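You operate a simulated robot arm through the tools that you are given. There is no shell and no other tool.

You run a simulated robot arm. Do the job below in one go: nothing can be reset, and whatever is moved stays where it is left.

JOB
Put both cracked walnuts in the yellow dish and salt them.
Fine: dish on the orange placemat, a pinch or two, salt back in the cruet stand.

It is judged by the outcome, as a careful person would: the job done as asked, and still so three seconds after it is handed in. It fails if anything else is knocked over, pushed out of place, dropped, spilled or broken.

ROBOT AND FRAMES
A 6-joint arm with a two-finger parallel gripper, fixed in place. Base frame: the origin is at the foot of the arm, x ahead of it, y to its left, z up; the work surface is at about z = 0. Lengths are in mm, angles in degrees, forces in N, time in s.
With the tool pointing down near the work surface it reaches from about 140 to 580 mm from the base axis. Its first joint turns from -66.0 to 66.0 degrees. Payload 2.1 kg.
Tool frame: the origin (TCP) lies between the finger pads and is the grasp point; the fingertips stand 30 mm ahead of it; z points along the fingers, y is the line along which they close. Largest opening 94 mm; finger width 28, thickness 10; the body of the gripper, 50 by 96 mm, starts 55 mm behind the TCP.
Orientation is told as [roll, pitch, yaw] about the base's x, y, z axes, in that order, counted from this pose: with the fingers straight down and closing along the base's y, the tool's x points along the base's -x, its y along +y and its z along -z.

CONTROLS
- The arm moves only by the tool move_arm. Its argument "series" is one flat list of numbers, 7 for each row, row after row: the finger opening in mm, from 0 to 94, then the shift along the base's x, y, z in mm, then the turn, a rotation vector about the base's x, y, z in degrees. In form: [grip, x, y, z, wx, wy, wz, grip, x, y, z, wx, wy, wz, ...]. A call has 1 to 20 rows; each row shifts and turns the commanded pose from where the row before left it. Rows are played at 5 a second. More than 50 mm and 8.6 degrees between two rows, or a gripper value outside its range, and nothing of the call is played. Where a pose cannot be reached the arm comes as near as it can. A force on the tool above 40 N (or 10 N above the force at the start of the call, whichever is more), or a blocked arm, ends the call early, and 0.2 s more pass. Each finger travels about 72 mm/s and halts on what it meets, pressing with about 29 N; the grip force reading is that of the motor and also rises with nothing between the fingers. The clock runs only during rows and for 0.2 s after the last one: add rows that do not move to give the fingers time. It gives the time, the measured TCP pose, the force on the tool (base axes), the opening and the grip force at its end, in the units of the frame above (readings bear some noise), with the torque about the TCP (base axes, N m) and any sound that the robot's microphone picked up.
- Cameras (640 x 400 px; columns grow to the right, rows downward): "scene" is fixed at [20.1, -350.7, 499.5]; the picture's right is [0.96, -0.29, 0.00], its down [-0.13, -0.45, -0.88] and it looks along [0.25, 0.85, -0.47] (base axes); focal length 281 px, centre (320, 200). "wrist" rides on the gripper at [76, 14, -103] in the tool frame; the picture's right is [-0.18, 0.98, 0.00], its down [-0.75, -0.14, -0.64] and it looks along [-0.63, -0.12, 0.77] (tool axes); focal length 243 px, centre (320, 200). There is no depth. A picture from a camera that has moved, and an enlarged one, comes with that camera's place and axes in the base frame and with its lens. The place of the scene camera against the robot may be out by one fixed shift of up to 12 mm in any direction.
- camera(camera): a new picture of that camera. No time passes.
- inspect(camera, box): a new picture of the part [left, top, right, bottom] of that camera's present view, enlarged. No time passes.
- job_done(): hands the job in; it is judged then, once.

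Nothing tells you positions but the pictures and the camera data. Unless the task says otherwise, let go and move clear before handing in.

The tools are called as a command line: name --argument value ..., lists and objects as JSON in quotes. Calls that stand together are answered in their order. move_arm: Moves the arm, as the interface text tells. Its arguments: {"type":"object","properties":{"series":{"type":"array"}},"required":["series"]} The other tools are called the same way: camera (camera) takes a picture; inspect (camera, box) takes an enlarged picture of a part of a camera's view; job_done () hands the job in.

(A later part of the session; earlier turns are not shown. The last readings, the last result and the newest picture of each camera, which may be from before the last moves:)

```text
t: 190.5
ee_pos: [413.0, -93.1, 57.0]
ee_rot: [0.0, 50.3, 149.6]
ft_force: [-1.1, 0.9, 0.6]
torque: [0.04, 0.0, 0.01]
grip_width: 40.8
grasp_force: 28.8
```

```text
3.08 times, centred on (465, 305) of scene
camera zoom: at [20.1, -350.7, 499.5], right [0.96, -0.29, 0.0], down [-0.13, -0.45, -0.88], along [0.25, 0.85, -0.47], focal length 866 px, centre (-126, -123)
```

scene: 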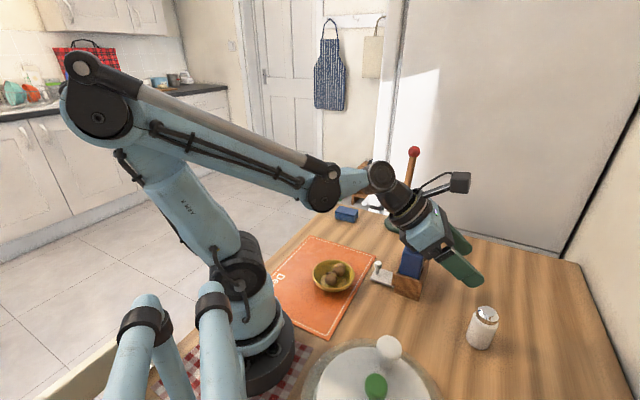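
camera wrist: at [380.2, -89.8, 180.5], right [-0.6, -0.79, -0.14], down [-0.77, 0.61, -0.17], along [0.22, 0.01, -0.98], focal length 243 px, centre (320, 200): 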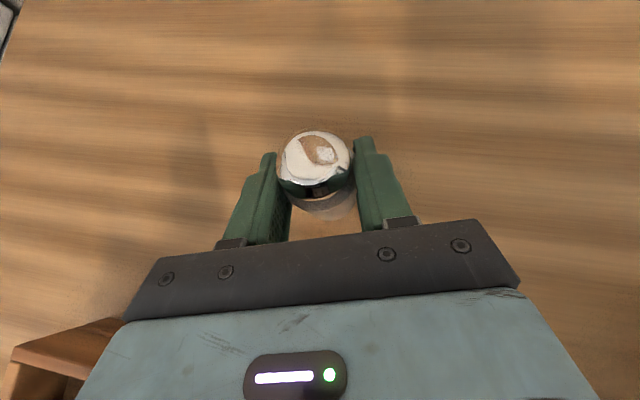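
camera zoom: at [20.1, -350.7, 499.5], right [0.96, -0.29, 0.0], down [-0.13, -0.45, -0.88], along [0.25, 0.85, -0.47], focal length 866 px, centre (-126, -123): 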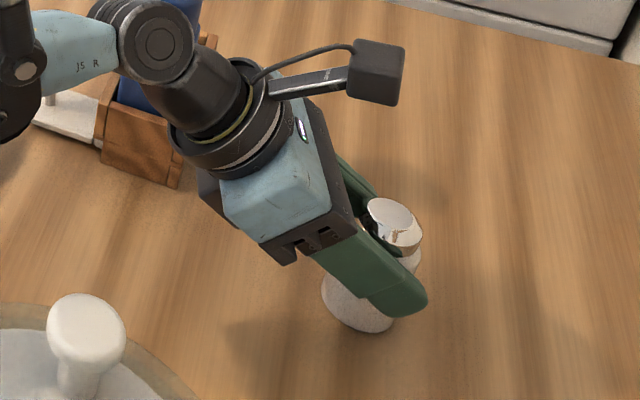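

move_arm --series '[32, 0, 0, 5, 0, 0, 0, 32, 0, 0, 15, 0, 0, 0, 32, 0, 0, 30, 0, 0, 0, 32, 0, 0, 0, 0, 0, 0]'

inspect --camera "scene" --box '[400, 220, 530, 350]'

```text
t: 191.5
ee_pos: [412.0, -93.7, 106.2]
ee_rot: [-0.1, 50.4, 149.6]
ft_force: [0.6, -0.4, -0.6]
torque: [-0.01, 0.03, -0.01]
grip_width: 40.8
grasp_force: 29.0
```

```text
3.08 times, centred on (465, 285) of scene
camera zoom: at [20.1, -350.7, 499.5], right [0.96, -0.29, 0.0], down [-0.13, -0.45, -0.88], along [0.25, 0.85, -0.47], focal length 866 px, centre (-126, -62)
```

zoom: 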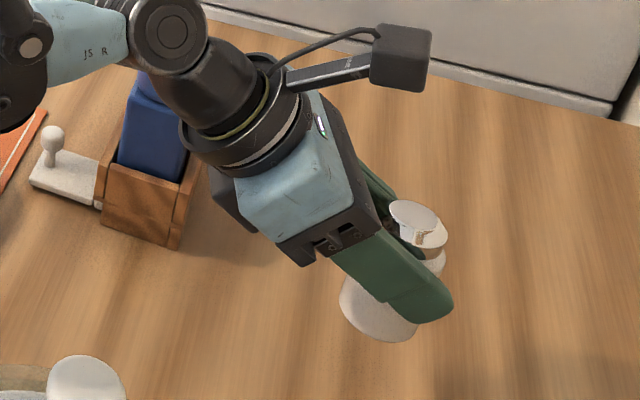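

Held from the side. Carrying it back over the dish.

move_arm --series '[32, 0, 0, 48, 0, 0, 0, 32, 0, 0, 48, 0, 0, 0, 32, 0, 0, 48, 0, 0, 0, 32, -16.4, 16.5, 5.4, 4.2, 7.25, 0, 32, -16.4, 16.5, 5.4, 4.2, 7.25, 0, 32, -16.4, 16.5, 5.4, 4.2, 7.25, 0, 32, -16.4, 16.5, 5.4, 4.2, 7.25, 0, 32, -16.4, 16.5, 5.4, 4.2, 7.25, 0, 32, -16.4, 16.5, 5.4, 4.2, 7.25, 0, 32, -16.4, 16.5, 5.4, 0, 0, -7.85, 32, -16.4, 16.5, 5.4, 0, 0, -7.85, 32, -16.4, 16.5, 5.4, 0, 0, -7.85, 32, -16.4, 16.5, 5.4, 0, 0, -7.85, 32, -16.4, 16.5, 5.4, 0, 0, -7.85, 32, -16.4, 16.5, 5.4, 0, 0, -7.85, 32, -16.4, 16.5, 5.4, 0, 0, -7.85, 32, 0, 0, 0, 0, 0, 0]'

camera --camera "wrist"

camera --camera "scene"

```text
t: 195.1
ee_pos: [198.3, 120.9, 319.9]
ee_rot: [0.2, 0.2, 94.7]
ft_force: [0.5, 0.8, -1.2]
torque: [-0.01, 0.01, 0.02]
grip_width: 40.8
grasp_force: 29.0
```

```text
taken
camera wrist: at [191.4, 43.8, 421.7], right [-0.99, 0.1, 0.0], down [0.08, 0.76, 0.64], along [0.06, 0.64, -0.77], focal length 243 px, centre (320, 200)
```

wrist: 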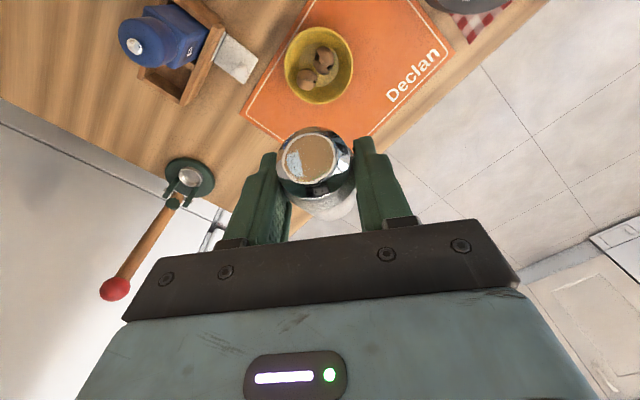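

```text
taken
```

scene: 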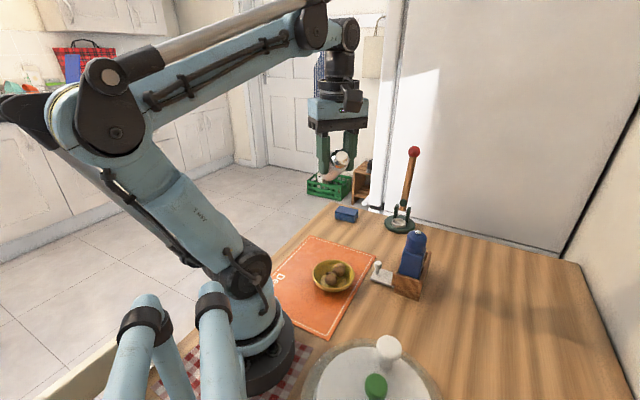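

move_arm --series '[32, 0, 2, 0, 8.47, 0.67, 0, 32, 0, 2, 0, 8.47, 0.67, 0, 32, 0, 2, 0, 8.47, 0.67, 0, 32, 0, 2, 0, 8.47, 0.67, 0, 32, 0, 2, 0, 8.47, 0.67, 0, 32, 0, 0, 0, 8.47, 0.67, 0, 32, 0, 0, 0, 8.47, 0.67, 0, 32, 0, 0, 0, 8.47, 0.67, 0, 32, 0, 0, 0, 8.47, 0.67, 0, 32, 0, 0, 0, 8.47, 0.67, 0, 32, 0, 0, 0, 8.47, 0.67, 0, 32, 0, 0, 0, 8.47, 0.67, 0, 32, 0, 0, 0, 0, 0, 0]'

camera --camera "scene"

inspect --camera "scene" --box '[300, 120, 400, 300]'

inspect --camera "scene" --box '[310, 255, 360, 295]'

```text
t: 197.9
ee_pos: [198.9, 131.4, 321.2]
ee_rot: [-178.6, -78.1, -86.5]
ft_force: [0.4, -0.1, -1.9]
torque: [-0.03, 0.01, -0.03]
grip_width: 40.6
grasp_force: 29.1
```

```text
taken
```

scene: 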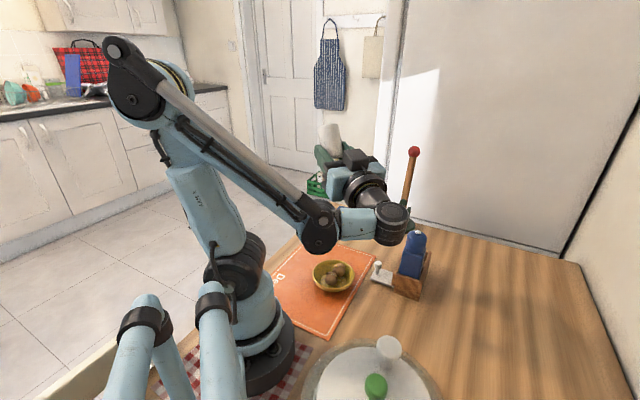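

```text
2.22 times, centred on (350, 210) of scene
camera zoom: at [20.0, -350.7, 499.5], right [0.96, -0.29, 0.0], down [-0.13, -0.45, -0.88], along [0.25, 0.85, -0.47], focal length 625 px, centre (253, 178)
```

zoom: 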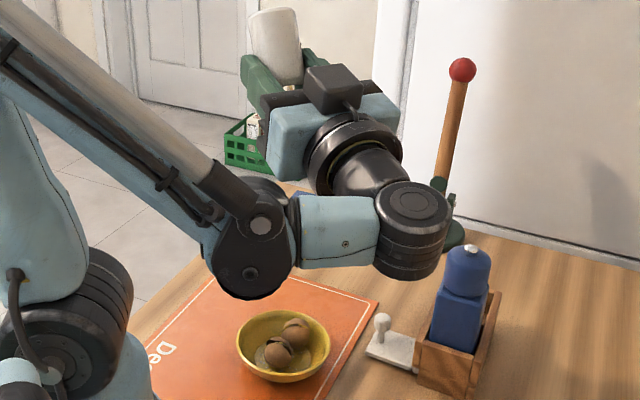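

```text
10.00 times, centred on (335, 275) of scene
camera zoom: at [20.0, -350.7, 499.5], right [0.96, -0.29, 0.0], down [-0.13, -0.45, -0.88], along [0.25, 0.85, -0.47], focal length 2813 px, centre (170, -550)
```

zoom: 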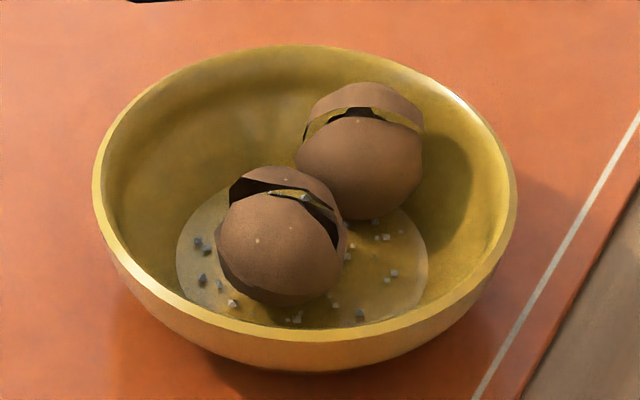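

Salt has landed: a good scatter of grains inside the dish around the walnuts. I'll tip the shaker back upright now, keeping it over the dish.

move_arm --series '[32, 0, 0, 0, -8.47, -0.67, 0, 32, 0, 0, 0, -8.47, -0.67, 0, 32, 0, 0, 0, -8.47, -0.67, 0, 32, 0, 0, 0, -8.47, -0.67, 0, 32, 0, 0, 0, -8.47, -0.67, 0, 32, 0, 0, 0, -8.47, -0.67, 0, 32, 0, 0, 0, -8.47, -0.67, 0, 32, 0, 0, 0, -8.47, -0.67, 0, 32, 0, 0, 0, -8.47, -0.67, 0, 32, 0, 0, 0, 0, 0, 0]'

inspect --camera "scene" --box '[310, 255, 360, 295]'

inspect --camera "scene" --box '[318, 262, 345, 290]'

inspect --camera "scene" --box '[290, 240, 390, 340]'

```text
t: 200.1
ee_pos: [198.7, 131.5, 319.6]
ee_rot: [-0.1, -25.3, 94.8]
ft_force: [0.5, 0.1, -1.2]
torque: [-0.02, 0.03, 0.0]
grip_width: 40.6
grasp_force: 28.8
```

```text
10.00 times, centred on (335, 275) of scene
camera zoom: at [20.1, -350.7, 499.5], right [0.96, -0.29, 0.0], down [-0.13, -0.45, -0.88], along [0.25, 0.85, -0.47], focal length 2813 px, centre (170, -550)
```

zoom: 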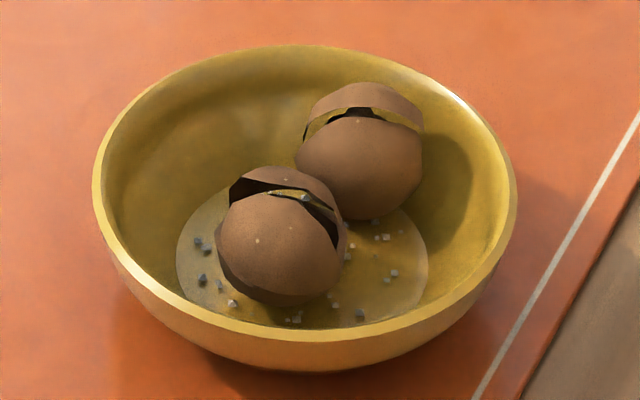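

```text
14.29 times, centred on (332, 276) of scene
camera zoom: at [20.1, -350.7, 499.5], right [0.96, -0.29, 0.0], down [-0.13, -0.45, -0.88], along [0.25, 0.85, -0.47], focal length 4018 px, centre (156, -886)
```

zoom: 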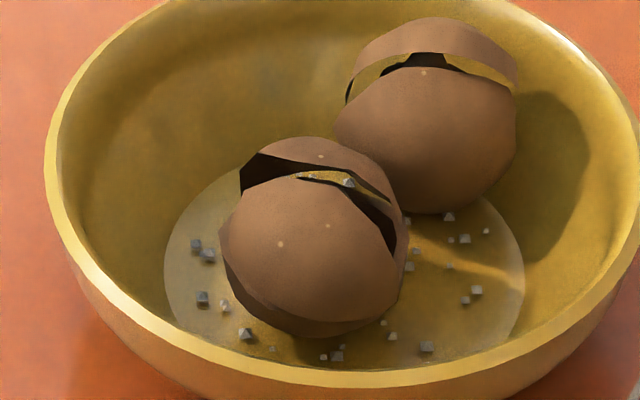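

```text
4.00 times, centred on (340, 290) of scene
camera zoom: at [20.1, -350.7, 499.5], right [0.96, -0.29, 0.0], down [-0.13, -0.45, -0.88], along [0.25, 0.85, -0.47], focal length 1125 px, centre (240, -160)
```

zoom: 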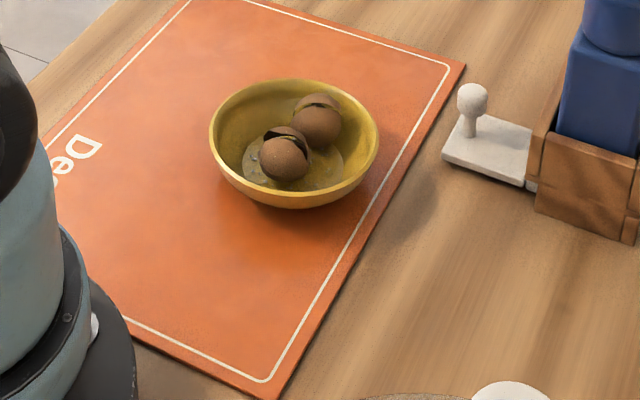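

About twenty grains sit in the dish with some on the walnuts, nothing outside it: a pinch, as asked. Next I'll set the shaker down at the earlier spot, so I can regrip it from above for the stand.

move_arm --series '[32, 0, -3, 0, -8.47, -0.67, 0, 32, 0, -4, 0, -8.47, -0.67, 0, 32, 0, -3.5, 0, -8.4, -0.67, 0, 32, 16.4, -16.5, -5.4, 0, 0, 7.85, 32, 16.4, -16.5, -5.4, 0, 0, 7.85, 32, 16.4, -16.5, -5.4, 0, 0, 7.85, 32, 16.4, -16.5, -5.4, 0, 0, 7.85, 32, 16.4, -16.5, -5.4, 0, 0, 7.85, 32, 16.4, -16.5, -5.4, 0, 0, 7.85, 32, 16.4, -16.5, -5.4, 0, 0, 7.85, 32, 16.4, -16.5, -5.4, -4.2, -7.25, 0, 32, 16.4, -16.5, -5.4, -4.2, -7.25, 0, 32, 16.4, -16.5, -5.4, -4.2, -7.25, 0, 32, 16.4, -16.5, -5.4, -4.2, -7.25, 0, 32, 16.4, -16.5, -5.4, -4.2, -7.25, 0, 32, 16.4, -16.5, -5.4, -4.2, -7.25, 0, 32, 0, 0, 0, 0, 0, 0]'

camera --camera "scene"

inspect --camera "scene" --box '[440, 100, 580, 260]'

inspect --camera "scene" --box '[280, 235, 400, 340]'

```text
t: 203.7
ee_pos: [412.1, -95.1, 250.1]
ee_rot: [0.0, 50.3, 149.6]
ft_force: [0.0, -0.3, -1.5]
torque: [0.01, 0.0, 0.01]
grip_width: 40.7
grasp_force: 29.4
```

```text
taken
```

scene: 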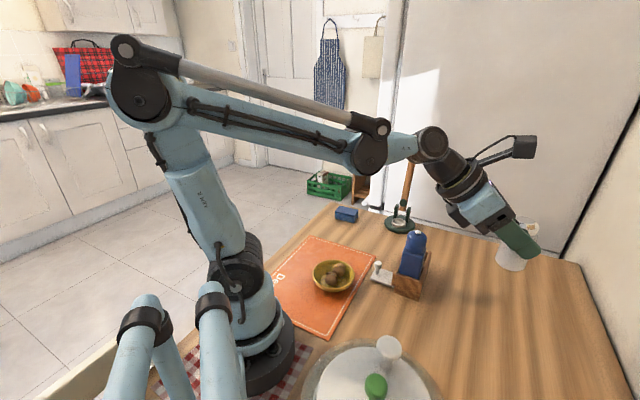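

```text
2.50 times, centred on (510, 180) of scene
camera zoom: at [20.1, -350.8, 499.5], right [0.96, -0.29, 0.0], down [-0.13, -0.45, -0.88], along [0.25, 0.85, -0.47], focal length 703 px, centre (-155, 250)
```

zoom: 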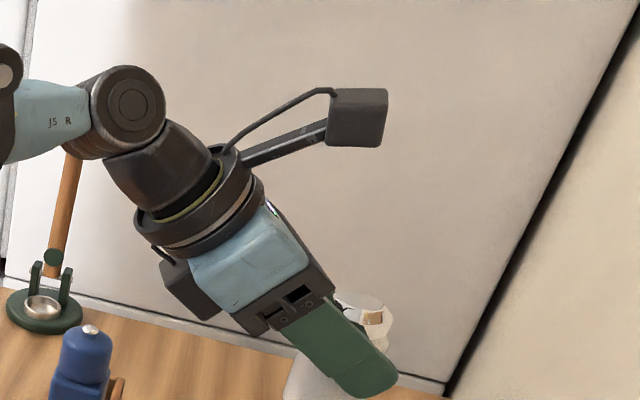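

```text
3.81 times, centred on (340, 288) of scene
camera zoom: at [20.1, -350.8, 499.5], right [0.96, -0.29, 0.0], down [-0.13, -0.45, -0.88], along [0.25, 0.85, -0.47], focal length 1072 px, centre (244, -133)
```

zoom: 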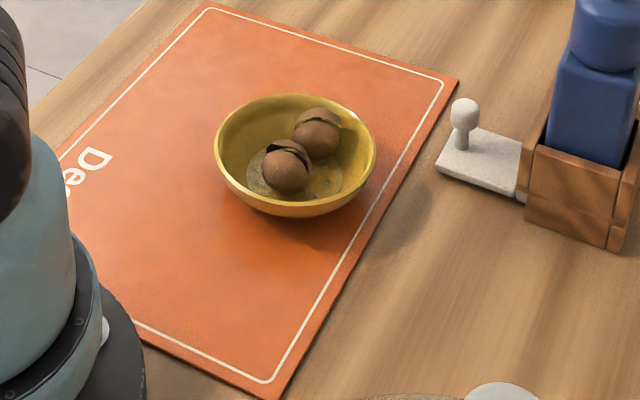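

move_arm --series '[32, 0, 0.5, -45, 0, 0, 0, 32, 0, 0.5, -45, 0, 0, 0, 32, 0, 0, -45, 0, 0, 0, 32, 0, 0, -35, 0, 0, 0, 32, 0, 0, -18, 0, 0, 0, 32, 0, 0, 0, 0, 0, 0]'

move_arm --series '[32, 0, 0, -1.5, 0, 0, 0, 32, 0, 0, 0, 0, 0, 0]'

inspect --camera "scene" --box '[420, 260, 540, 370]'

```text
t: 205.1
ee_pos: [413.0, -91.7, 60.9]
ee_rot: [0.0, 50.3, 149.6]
ft_force: [0.0, 0.8, -0.8]
torque: [0.02, 0.02, -0.01]
grip_width: 40.4
grasp_force: 29.1
```

```text
t: 205.7
ee_pos: [411.5, -93.2, 59.4]
ee_rot: [0.0, 50.3, 149.6]
ft_force: [-0.7, -0.9, -1.1]
torque: [0.02, 0.01, -0.01]
grip_width: 40.3
grasp_force: 29.2
```

```text
3.64 times, centred on (480, 315) of scene
camera zoom: at [20.1, -350.7, 499.5], right [0.96, -0.29, 0.0], down [-0.13, -0.45, -0.88], along [0.25, 0.85, -0.47], focal length 1023 px, centre (-262, -218)
```

zoom: 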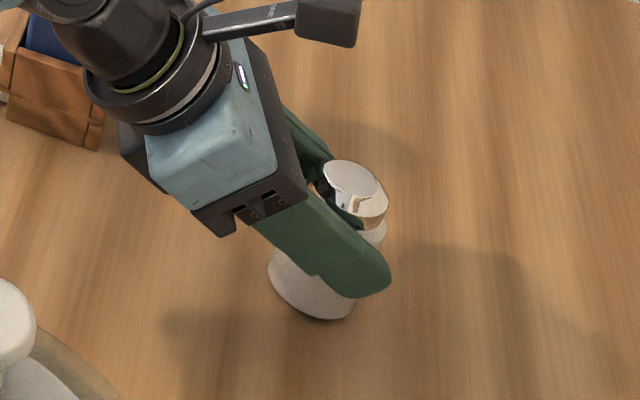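

move_arm --series '[32, 0, 0, -1.2, 0, 0, 0, 32, 0, 0, 0, 0, 0, 0]'

move_arm --series '[32, 0, 0, -1.2, 0, 0, 0, 32, 0, 0, 0, 0, 0, 0]'

```text
t: 206.3
ee_pos: [412.5, -92.2, 59.6]
ee_rot: [0.0, 50.3, 149.5]
ft_force: [-0.8, -0.2, -1.5]
torque: [0.01, -0.06, 0.01]
grip_width: 40.6
grasp_force: 28.7
```

```text
t: 206.9
ee_pos: [412.2, -92.0, 58.2]
ee_rot: [-0.1, 50.5, 149.7]
ft_force: [-7.5, 5.5, 21.8]
torque: [0.3, 0.26, -0.01]
grip_width: 40.7
grasp_force: 29.1
```

move_arm --series '[32, 0, 0, 0.7, 0, 0, 0, 40, 0, 0, 0, 0, 0, 0, 44, 0, 0, 0, 0, 0, 0, 50, 0, 0, 0, 0, 0, 0, 60, 0, 0, 0, 0, 0, 0, 70, 0, 0, 0, 0, 0, 0, 70, 0, 0, 0, 0, 0, 0]'

inspect --camera "scene" --box '[420, 260, 540, 370]'

camera --camera "wrist"

```text
t: 208.5
ee_pos: [413.0, -92.9, 59.5]
ee_rot: [0.0, 50.4, 149.6]
ft_force: [0.9, -1.1, -1.5]
torque: [0.02, -0.01, 0.02]
grip_width: 69.7
grasp_force: 0.0
```

```text
3.64 times, centred on (480, 315) of scene
camera zoom: at [20.1, -350.7, 499.5], right [0.96, -0.29, 0.0], down [-0.13, -0.45, -0.88], along [0.25, 0.85, -0.47], focal length 1023 px, centre (-262, -218)
```

zoom: 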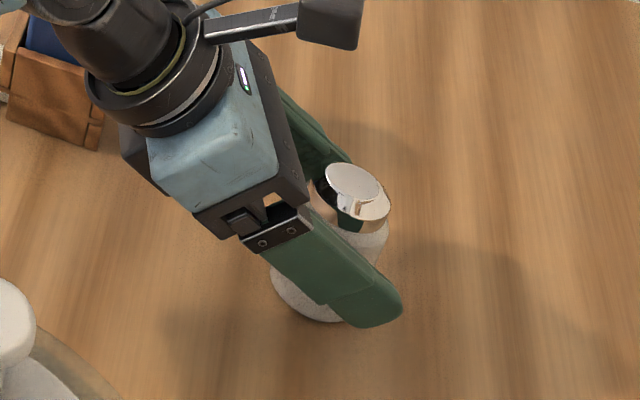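

```text
taken
camera wrist: at [379.6, -89.8, 181.9], right [-0.6, -0.79, -0.14], down [-0.77, 0.61, -0.17], along [0.22, 0.01, -0.98], focal length 243 px, centre (320, 200)
```

wrist: 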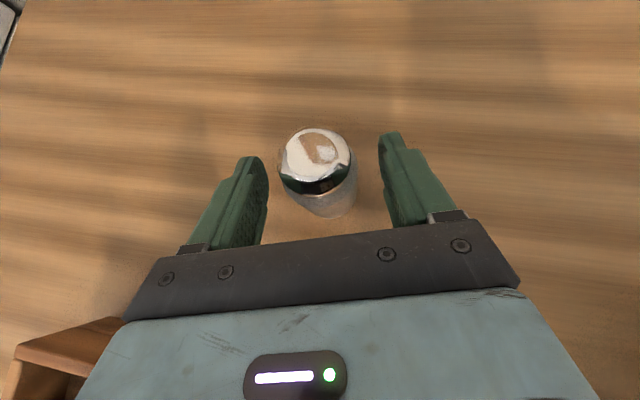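

move_arm --series '[70, -20, 11.7, 19, 0, 0, 0, 70, -20, 11.7, 19, 0, 0, 0, 70, -20, 11.7, 19, 0, 0, 0, 70, 0, 0, 45, 0, 0, 0, 70, 0, 0, 40, 0, 0, 0, 70, 0, 0, 0, 4.2, 7.25, 0, 70, 0, 0, 0, 4.2, 7.25, 0, 70, 0, 0, 0, 4.2, 7.25, 0, 70, 0, 0, 0, 4.2, 7.25, 0, 70, 0, 0, 0, 4.2, 7.25, 0, 70, 0, 0, 0, 4.2, 7.25, 0, 70, 0, 0, 0, 0, 0, 0]'

move_arm --series '[70, 5, -3, 0, 0, 0, -8.15, 70, 5, -3, 0, 0, 0, -8.15, 70, 5, -3, 0, 0, 0, -8.15, 70, 5, -3, 0, 0, 0, -8.15, 70, 5, -3, 0, 0, 0, -8.15, 70, 5, -3, 0, 0, 0, -8.15, 70, 5, -3, 0, 0, 0, -8.15, 70, 5, -3, 0, 0, 0, -8.15, 70, 5, -3, 0, 0, 0, -8.15, 70, 5, -3, 0, 0, 0, -8.15, 70, 5, -3, 0, 0, 0, -8.15, 70, 5, -3, 0, 0, 0, -8.15, 70, 5, -3, 0, 0, 0, -8.15, 70, 0, 0, 0, 0, 0, 0]'

camera --camera "wrist"

camera --camera "scene"

```text
t: 211.1
ee_pos: [352.7, -57.3, 200.5]
ee_rot: [0.2, -0.1, 149.7]
ft_force: [0.2, 0.3, -0.2]
torque: [0.04, -0.02, -0.02]
grip_width: 70.1
grasp_force: 0.1
```

```text
t: 214.1
ee_pos: [417.7, -97.0, 200.7]
ee_rot: [0.3, 0.1, 43.6]
ft_force: [-0.5, 0.6, 0.1]
torque: [-0.02, 0.01, 0.03]
grip_width: 70.2
grasp_force: 0.0
```

```text
taken
camera wrist: at [352.8, -139.2, 302.6], right [-0.55, 0.84, 0.0], down [0.64, 0.42, 0.64], along [0.54, 0.35, -0.77], focal length 243 px, centre (320, 200)
```

wrist: 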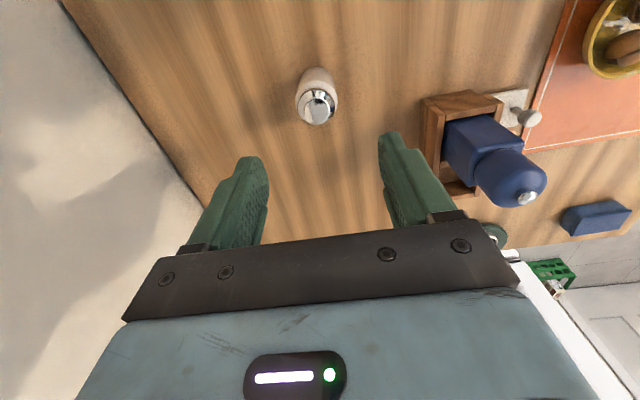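

```text
taken
```

scene: 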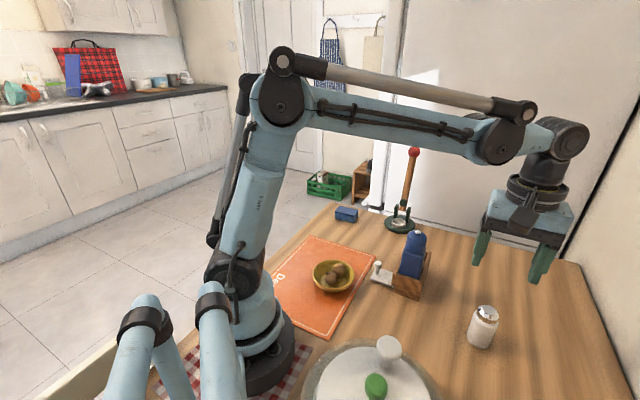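

move_arm --series '[70, -0.7, -2.8, -45, 0, 0, 0, 70, 0, 0, -40, 0, 0, 0, 70, 0, 0, 0, 0, 0, 0]'

camera --camera "wrist"

move_arm --series '[70, 0, 0, -25, 0, 0, 0, 70, 0, 0, -22, 0, 0, 0, 70, 0, 0, 0, 0, 0, 0]'

camera --camera "wrist"

```text
t: 214.9
ee_pos: [417.2, -100.0, 116.2]
ee_rot: [0.2, 0.0, 43.8]
ft_force: [-1.1, 0.0, 0.5]
torque: [0.02, -0.04, 0.01]
grip_width: 70.0
grasp_force: 0.0
```

```text
taken
camera wrist: at [353.1, -142.3, 218.2], right [-0.55, 0.84, 0.0], down [0.64, 0.42, 0.64], along [0.54, 0.35, -0.77], focal length 243 px, centre (320, 200)
```

wrist: 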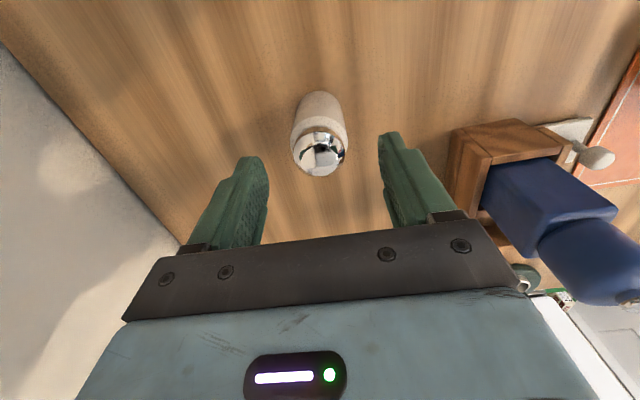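

```text
t: 215.7
ee_pos: [417.3, -99.7, 68.6]
ee_rot: [0.3, 0.1, 43.8]
ft_force: [-0.3, -0.7, 0.4]
torque: [-0.01, 0.02, -0.03]
grip_width: 70.1
grasp_force: 0.2
```

```text
taken
camera wrist: at [353.4, -140.9, 171.0], right [-0.55, 0.84, 0.0], down [0.64, 0.42, 0.64], along [0.54, 0.35, -0.77], focal length 243 px, centre (320, 200)
```

wrist: 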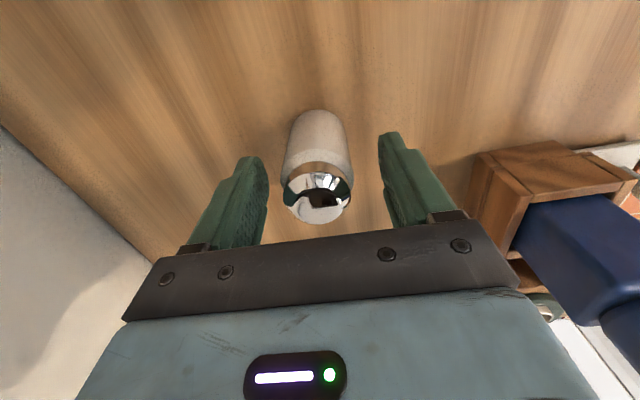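

move_arm --series '[60, 0, 0, 0, 0, 0, 0, 52, 0, 0, 0, 0, 0, 0, 47, 0, 0, 0, 0, 0, 0, 44, 0, 0, 0, 0, 0, 0, 41, 0, 0, 0, 0, 0, 0, 38, 0, 0, 0, 0, 0, 0, 34, 0, 0, 0, 0, 0, 0, 34, 0, 0, 0, 0, 0, 0]'

move_arm --series '[32, 0, 0, 15, 0, 0, 0, 32, 0, 0, 35, 0, 0, 0, 32, 0, 0, 45, 0, 0, 0, 32, 0, 0, 45, 0, 0, 0, 32, 0, 0, 0, 0, 0, 0]'

camera --camera "wrist"

camera --camera "scene"

```text
t: 217.5
ee_pos: [417.6, -99.8, 69.2]
ee_rot: [0.2, 0.1, 43.7]
ft_force: [0.0, -0.1, -0.2]
torque: [-0.01, -0.03, -0.01]
grip_width: 40.1
grasp_force: 29.2
```

```text
t: 218.7
ee_pos: [416.2, -98.6, 211.0]
ee_rot: [0.2, 0.1, 43.9]
ft_force: [0.3, -0.2, -0.5]
torque: [0.04, 0.05, 0.03]
grip_width: 40.7
grasp_force: 29.3
```

```text
taken
camera wrist: at [351.0, -141.1, 312.4], right [-0.55, 0.84, 0.0], down [0.64, 0.42, 0.64], along [0.54, 0.35, -0.77], focal length 243 px, centre (320, 200)
```

wrist: 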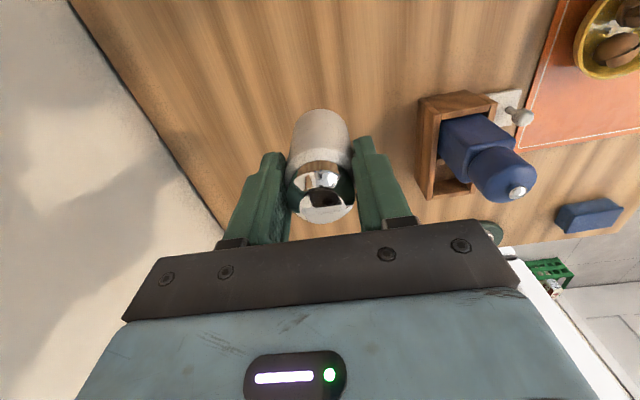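

```text
taken
```

scene: 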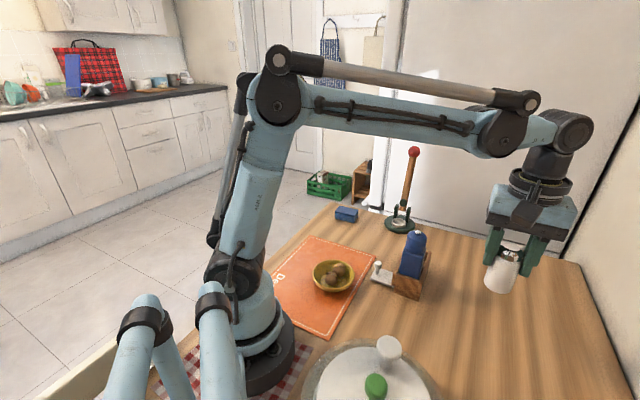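

Regripped from above. I'll bring it high over the stand's empty compartment and check the alignment.

move_arm --series '[32, 0, 0, 40, 0, 0, 0, 32, 0, 0, 30, 0, 0, 0, 32, -2, 40, 0, 0, 0, 0, 32, -2, 40, 0, 0, 0, 0, 32, -2, 40, 0, 0, 0, 0, 32, -2, 41, 0, 0, 0, 0, 32, -2, 41, 0, 0, 0, 0, 32, 0, 0, 0, 0, 0, 0]'

camera --camera "wrist"

inspect --camera "wrist" --box '[230, 0, 410, 220]'

inspect --camera "scene" --box '[370, 130, 480, 310]'

```text
t: 220.5
ee_pos: [403.5, 103.4, 277.5]
ee_rot: [0.2, 0.1, 43.7]
ft_force: [0.3, 0.7, -1.6]
torque: [0.0, 0.01, -0.02]
grip_width: 40.3
grasp_force: 28.8
```

```text
taken
camera wrist: at [339.8, 60.2, 378.7], right [-0.55, 0.84, 0.0], down [0.64, 0.42, 0.64], along [0.54, 0.35, -0.77], focal length 243 px, centre (320, 200)
```

wrist: 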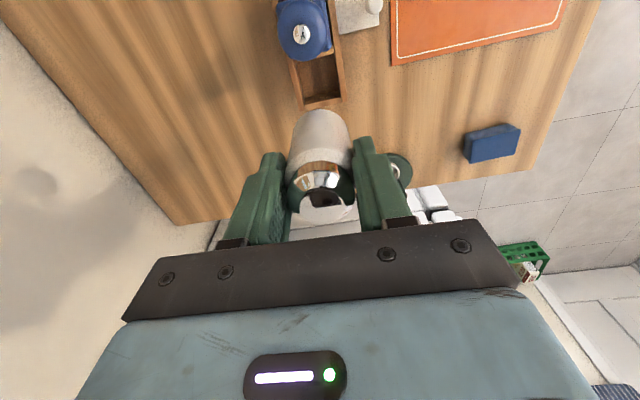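

```text
1.82 times, centred on (320, 110) of wrist
camera zoom: at [339.8, 60.2, 378.7], right [-0.55, 0.84, 0.0], down [0.64, 0.42, 0.64], along [0.54, 0.35, -0.77], focal length 441 px, centre (320, 364)
```

zoom: 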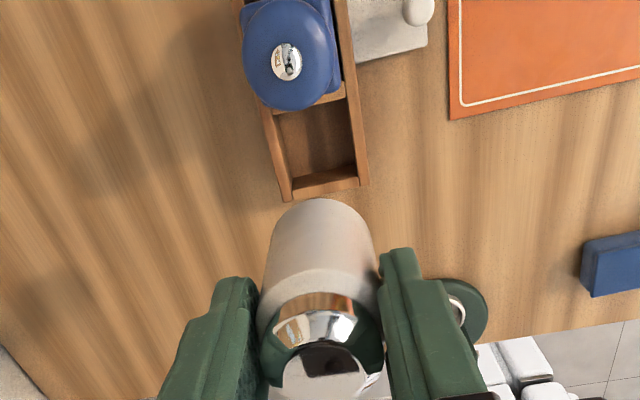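

```text
2.22 times, centred on (425, 220) of scene
camera zoom: at [20.1, -350.7, 499.5], right [0.96, -0.29, 0.0], down [-0.13, -0.45, -0.88], along [0.25, 0.85, -0.47], focal length 625 px, centre (87, 156)
```

zoom: 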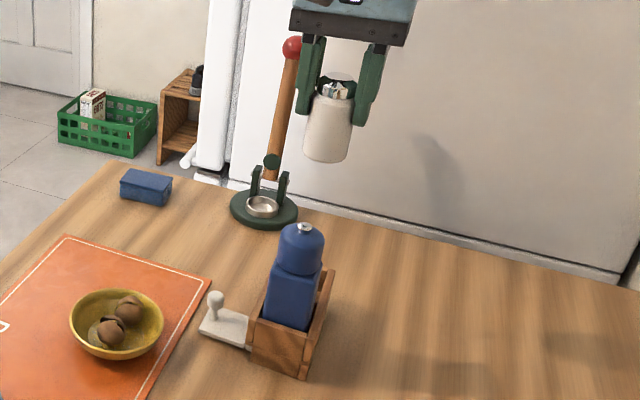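

move_arm --series '[32, 3, 0.6, -40, 0, 0, 0, 32, 0, 0, 0, 0, 0, 0]'

move_arm --series '[32, 0, 0, 0, 0, 0, 0]'

move_arm --series '[32, 0, 0, 0, 0, 0, 0]'

move_arm --series '[32, 0, 0, 0, 0, 0, 0]'

move_arm --series '[32, 0, 0, 0, 0, 0, 0]'

```text
t: 221.1
ee_pos: [408.0, 103.0, 237.6]
ee_rot: [0.2, 0.2, 43.8]
ft_force: [0.4, 0.0, -1.0]
torque: [0.01, 0.01, -0.04]
grip_width: 40.2
grasp_force: 29.0
```

```text
t: 221.5
ee_pos: [407.0, 103.7, 236.9]
ee_rot: [0.2, 0.2, 43.8]
ft_force: [-0.3, -0.2, -0.5]
torque: [0.0, -0.03, -0.01]
grip_width: 40.2
grasp_force: 29.0
```

```text
t: 221.9
ee_pos: [408.7, 102.8, 237.9]
ee_rot: [0.2, 0.1, 43.8]
ft_force: [-0.2, -0.2, -1.3]
torque: [-0.01, 0.0, 0.02]
grip_width: 40.4
grasp_force: 29.1
```

```text
t: 222.3
ee_pos: [408.0, 104.2, 237.9]
ee_rot: [0.1, 0.0, 43.9]
ft_force: [1.1, 0.0, -2.0]
torque: [0.0, 0.02, 0.0]
grip_width: 40.2
grasp_force: 28.8
```

```text
t: 222.7
ee_pos: [408.0, 102.6, 238.3]
ee_rot: [0.1, 0.1, 43.8]
ft_force: [-0.4, -1.1, -1.0]
torque: [-0.01, -0.01, -0.03]
grip_width: 40.3
grasp_force: 29.5
```

move_arm --series '[32, -1.1, 0.8, -40, 0, 0, 0, 32, 0, 0, -40, 0, 0, 0, 32, 0, 0, -30, 0, 0, 0, 32, 0, 0, 0, 0, 0, 0]'

move_arm --series '[32, 0, 0, 0, 0, 0, 0]'

move_arm --series '[32, 0, 0, 0, 0, 0, 0]'

camera --camera "wrist"

inspect --camera "scene" --box '[380, 200, 460, 310]'

```text
t: 223.7
ee_pos: [408.9, 102.9, 126.8]
ee_rot: [0.3, 0.1, 43.8]
ft_force: [0.1, 0.0, -1.5]
torque: [-0.04, 0.0, -0.01]
grip_width: 40.3
grasp_force: 29.7
```

```text
t: 224.1
ee_pos: [408.0, 104.0, 126.5]
ee_rot: [0.2, 0.1, 43.8]
ft_force: [0.2, 0.0, -0.8]
torque: [0.0, 0.04, 0.01]
grip_width: 40.2
grasp_force: 28.5
```

```text
t: 224.5
ee_pos: [408.6, 103.2, 126.6]
ee_rot: [0.2, 0.1, 43.9]
ft_force: [-0.3, -0.5, -1.6]
torque: [-0.02, -0.02, -0.02]
grip_width: 40.4
grasp_force: 28.9
```

```text
taken
camera wrist: at [343.9, 61.2, 229.0], right [-0.55, 0.84, 0.0], down [0.64, 0.42, 0.64], along [0.54, 0.35, -0.77], focal length 243 px, centre (320, 200)
```

wrist: 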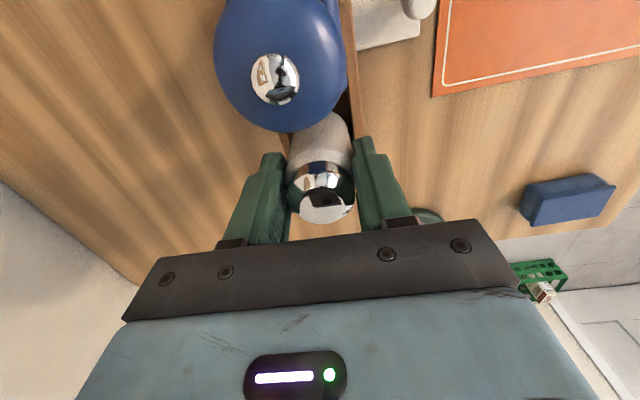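

```text
3.64 times, centred on (420, 255) of scene
camera zoom: at [20.1, -350.7, 499.5], right [0.96, -0.29, 0.0], down [-0.13, -0.45, -0.88], along [0.25, 0.85, -0.47], focal length 1023 px, centre (-44, 0)
```

zoom: 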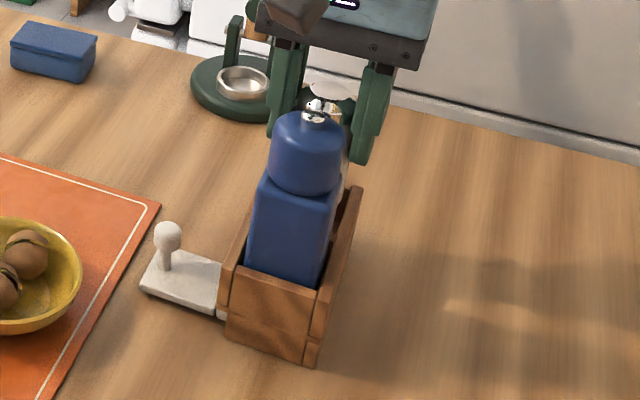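

inspect --camera "wrist" --box '[270, 90, 370, 180]'

inspect --camera "scene" --box '[415, 225, 445, 265]'

```text
4.44 times, centred on (320, 135) of wrist
camera zoom: at [343.9, 61.2, 229.0], right [-0.55, 0.84, 0.0], down [0.64, 0.42, 0.64], along [0.54, 0.35, -0.77], focal length 1078 px, centre (320, 489)
```

zoom: 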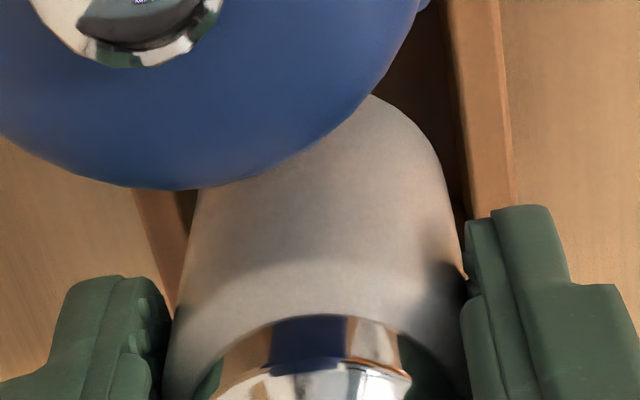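

```text
10.00 times, centred on (430, 245) of scene
camera zoom: at [20.1, -350.7, 499.5], right [0.96, -0.29, 0.0], down [-0.13, -0.45, -0.88], along [0.25, 0.85, -0.47], focal length 2813 px, centre (-780, -250)
```

zoom: 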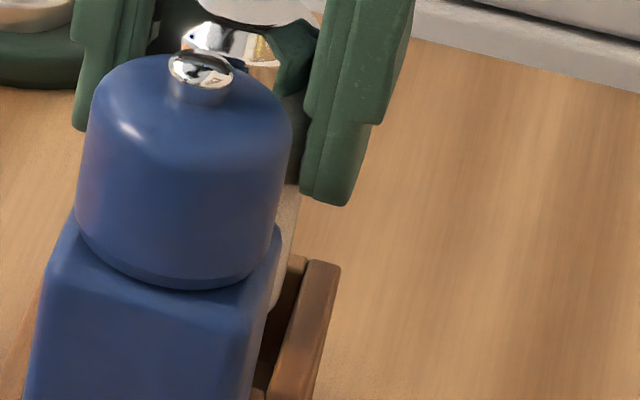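

move_arm --series '[32, -1.4, 0.7, -5, 0, 0, 0, 32, 0, 0, 0, 0, 0, 0]'

move_arm --series '[32, 0, 0, -2, 0, 0, 0, 32, 0, 0, 0, 0, 0, 0]'

move_arm --series '[32, 0, 0, -2, 0, 0, 0, 32, 0, 0, 0, 0, 0, 0]'

inspect --camera "wrist" --box '[270, 90, 370, 180]'

```text
t: 225.1
ee_pos: [405.2, 104.6, 123.3]
ee_rot: [0.1, 0.3, 43.6]
ft_force: [-5.8, -6.8, 7.8]
torque: [-0.37, 0.2, -0.04]
grip_width: 39.9
grasp_force: 29.0
```

```text
t: 225.7
ee_pos: [405.8, 102.2, 121.3]
ee_rot: [0.2, 0.3, 43.7]
ft_force: [-11.2, -11.7, 0.1]
torque: [-0.78, 0.72, -0.03]
grip_width: 40.4
grasp_force: 29.0
```

```text
t: 226.3
ee_pos: [405.8, 104.3, 119.0]
ee_rot: [0.2, 0.2, 43.9]
ft_force: [-13.1, -13.9, 4.1]
torque: [-0.84, 0.75, -0.08]
grip_width: 40.4
grasp_force: 28.7
```

```text
4.44 times, centred on (320, 135) of wrist
camera zoom: at [342.3, 62.2, 221.4], right [-0.55, 0.84, 0.0], down [0.65, 0.42, 0.64], along [0.53, 0.35, -0.77], focal length 1078 px, centre (320, 489)
```

zoom: 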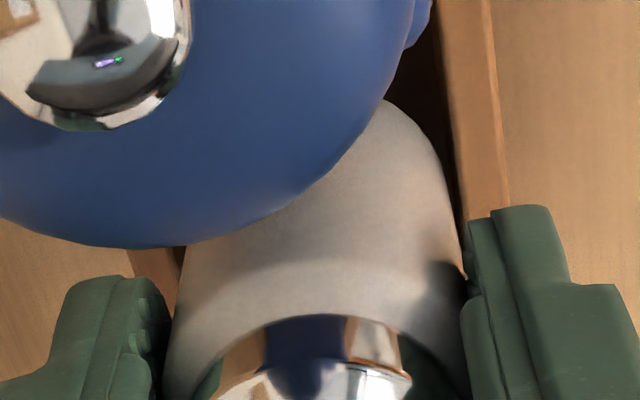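

The shaker's foot is touching the compartment's far wall. I'll lift off, shift it about 3 mm along the stand, and try again.

move_arm --series '[32, 0, 0, 4, 0, 0, 0, 32, -1, -1, 6, 0, 0, 0, 32, -1.1, -1, 0, 0, 0, 0, 32, 0, 0, 0, 0, 0, 0]'

inspect --camera "wrist" --box '[250, 90, 400, 230]'

move_arm --series '[32, 0, 0, -5, 0, 0, 0, 32, 0, 0, 0, 0, 0, 0]'

move_arm --series '[32, 0, 0, -3, 0, 0, 0, 32, 0, 0, 0, 0, 0, 0]'

```text
t: 227.3
ee_pos: [405.2, 102.4, 129.3]
ee_rot: [0.3, -0.1, 43.8]
ft_force: [0.4, 0.2, -0.9]
torque: [0.04, -0.01, -0.02]
grip_width: 40.4
grasp_force: 28.7
```

```text
2.86 times, centred on (325, 160) of wrist
camera zoom: at [340.5, 60.5, 231.5], right [-0.55, 0.84, 0.0], down [0.64, 0.42, 0.64], along [0.54, 0.35, -0.77], focal length 693 px, centre (306, 314)
```

zoom: 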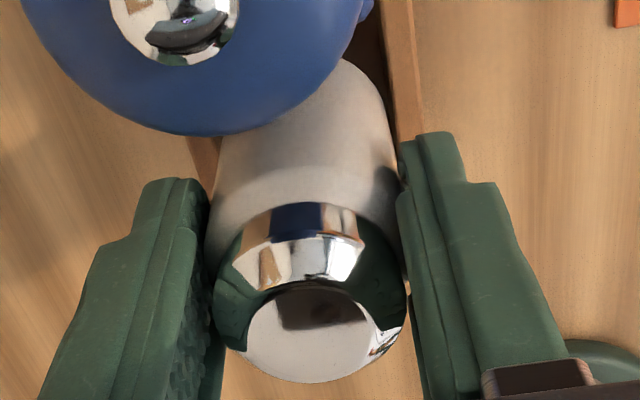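

```text
t: 227.9
ee_pos: [403.9, 102.6, 123.4]
ee_rot: [0.2, 0.1, 43.9]
ft_force: [-0.4, 0.5, -1.1]
torque: [0.01, -0.01, -0.03]
grip_width: 40.0
grasp_force: 28.6
```

```text
t: 228.5
ee_pos: [404.9, 101.4, 121.9]
ee_rot: [0.2, 0.1, 43.9]
ft_force: [-0.4, 0.0, -1.1]
torque: [-0.03, 0.0, 0.02]
grip_width: 40.3
grasp_force: 28.9
```

move_arm --series '[32, 0, 0, -3, 0, 0, 0, 32, 0, 0, 0, 0, 0, 0]'

move_arm --series '[32, 0, 0, -3, 0, 0, 0, 32, 0, 0, 0, 0, 0, 0]'

inspect --camera "wrist" --box '[250, 90, 400, 230]'

```text
t: 229.1
ee_pos: [404.1, 102.0, 118.5]
ee_rot: [0.3, 0.0, 43.8]
ft_force: [-0.7, 0.5, -1.0]
torque: [0.02, 0.03, -0.02]
grip_width: 40.4
grasp_force: 29.3
```

```text
t: 229.7
ee_pos: [405.0, 102.7, 115.3]
ee_rot: [0.1, 0.0, 43.7]
ft_force: [0.4, -0.3, -0.9]
torque: [0.0, -0.02, 0.0]
grip_width: 40.2
grasp_force: 28.8
```

```text
2.86 times, centred on (325, 160) of wrist
camera zoom: at [340.8, 59.9, 217.4], right [-0.55, 0.84, 0.0], down [0.64, 0.42, 0.64], along [0.54, 0.35, -0.77], focal length 693 px, centre (306, 314)
```

zoom: 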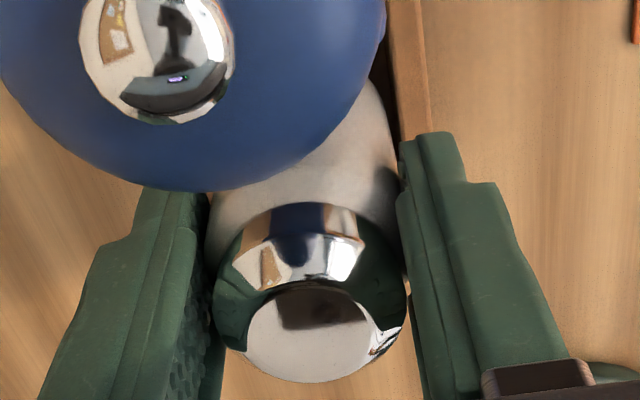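

It's sliding in freely now. Continuing down in small steps.

move_arm --series '[32, 0, 0, -2.5, 0, 0, 0, 32, 0, 0, -2.5, 0, 0, 0, 32, 0, 0, 0, 0, 0, 0]'

move_arm --series '[32, 0, 0, -2.5, 0, 0, 0, 32, 0, 0, -2.5, 0, 0, 0, 32, 0, 0, 0, 0, 0, 0]'

```text
t: 230.5
ee_pos: [404.4, 101.8, 110.9]
ee_rot: [0.2, 0.1, 43.8]
ft_force: [1.5, 0.1, -1.5]
torque: [-0.03, 0.0, -0.02]
grip_width: 40.2
grasp_force: 29.2
```

```text
t: 231.3
ee_pos: [403.4, 101.4, 105.9]
ee_rot: [0.2, 0.0, 43.8]
ft_force: [0.6, -0.3, -0.7]
torque: [0.03, -0.01, 0.04]
grip_width: 40.1
grasp_force: 28.5
```

move_arm --series '[32, 0, 0, -2.5, 0, 0, 0, 32, 0, 0, -2.5, 0, 0, 0, 32, 0, 0, 0, 0, 0, 0]'

move_arm --series '[32, 0, 0, -2.5, 0, 0, 0, 32, 0, 0, 0, 0, 0, 0]'

camera --camera "wrist"

inspect --camera "scene" --box '[380, 200, 460, 310]'

```text
t: 232.1
ee_pos: [403.2, 102.7, 101.3]
ee_rot: [0.2, 0.1, 43.8]
ft_force: [0.1, 0.5, -1.4]
torque: [-0.02, -0.02, -0.03]
grip_width: 40.5
grasp_force: 28.9
```

```text
t: 232.7
ee_pos: [405.5, 104.7, 97.2]
ee_rot: [0.2, 0.0, 43.9]
ft_force: [0.4, 0.6, -1.9]
torque: [0.03, -0.01, 0.02]
grip_width: 40.4
grasp_force: 29.0
```

```text
taken
camera wrist: at [340.6, 60.5, 199.9], right [-0.55, 0.84, 0.0], down [0.64, 0.42, 0.64], along [0.54, 0.35, -0.77], focal length 243 px, centre (320, 200)
```

wrist: 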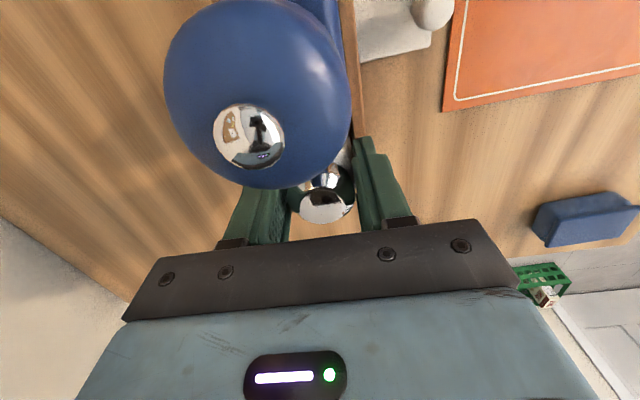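

```text
3.64 times, centred on (420, 255) of scene
camera zoom: at [20.1, -350.7, 499.5], right [0.96, -0.29, 0.0], down [-0.13, -0.45, -0.88], along [0.25, 0.85, -0.47], focal length 1023 px, centre (-44, 0)
```

zoom: 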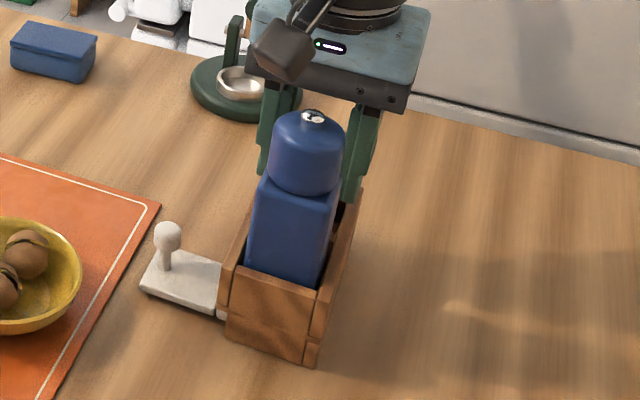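

move_arm --series '[32, 0, 0, -1.5, 0, 0, 0, 32, 0, 0, 0, 0, 0, 0]'

move_arm --series '[32, 0, 0, -1.5, 0, 0, 0, 32, 0, 0, 0, 0, 0, 0]'

move_arm --series '[32, 0, 0, -1.2, 0, 0, 0, 32, 0, 0, 0, 0, 0, 0]'

```text
t: 233.3
ee_pos: [405.5, 102.2, 95.8]
ee_rot: [0.2, 0.1, 43.8]
ft_force: [-0.3, 0.7, -0.7]
torque: [0.03, 0.0, -0.01]
grip_width: 40.3
grasp_force: 28.7
```

```text
t: 233.9
ee_pos: [406.0, 102.5, 94.7]
ee_rot: [0.2, 0.1, 43.7]
ft_force: [-4.0, 0.3, 24.8]
torque: [0.27, -0.04, 0.06]
grip_width: 40.4
grasp_force: 29.0
```

```text
t: 234.5
ee_pos: [405.9, 101.8, 93.8]
ee_rot: [0.2, 0.2, 43.8]
ft_force: [-5.9, -0.4, 25.4]
torque: [0.14, 0.1, 0.03]
grip_width: 40.2
grasp_force: 29.4
```

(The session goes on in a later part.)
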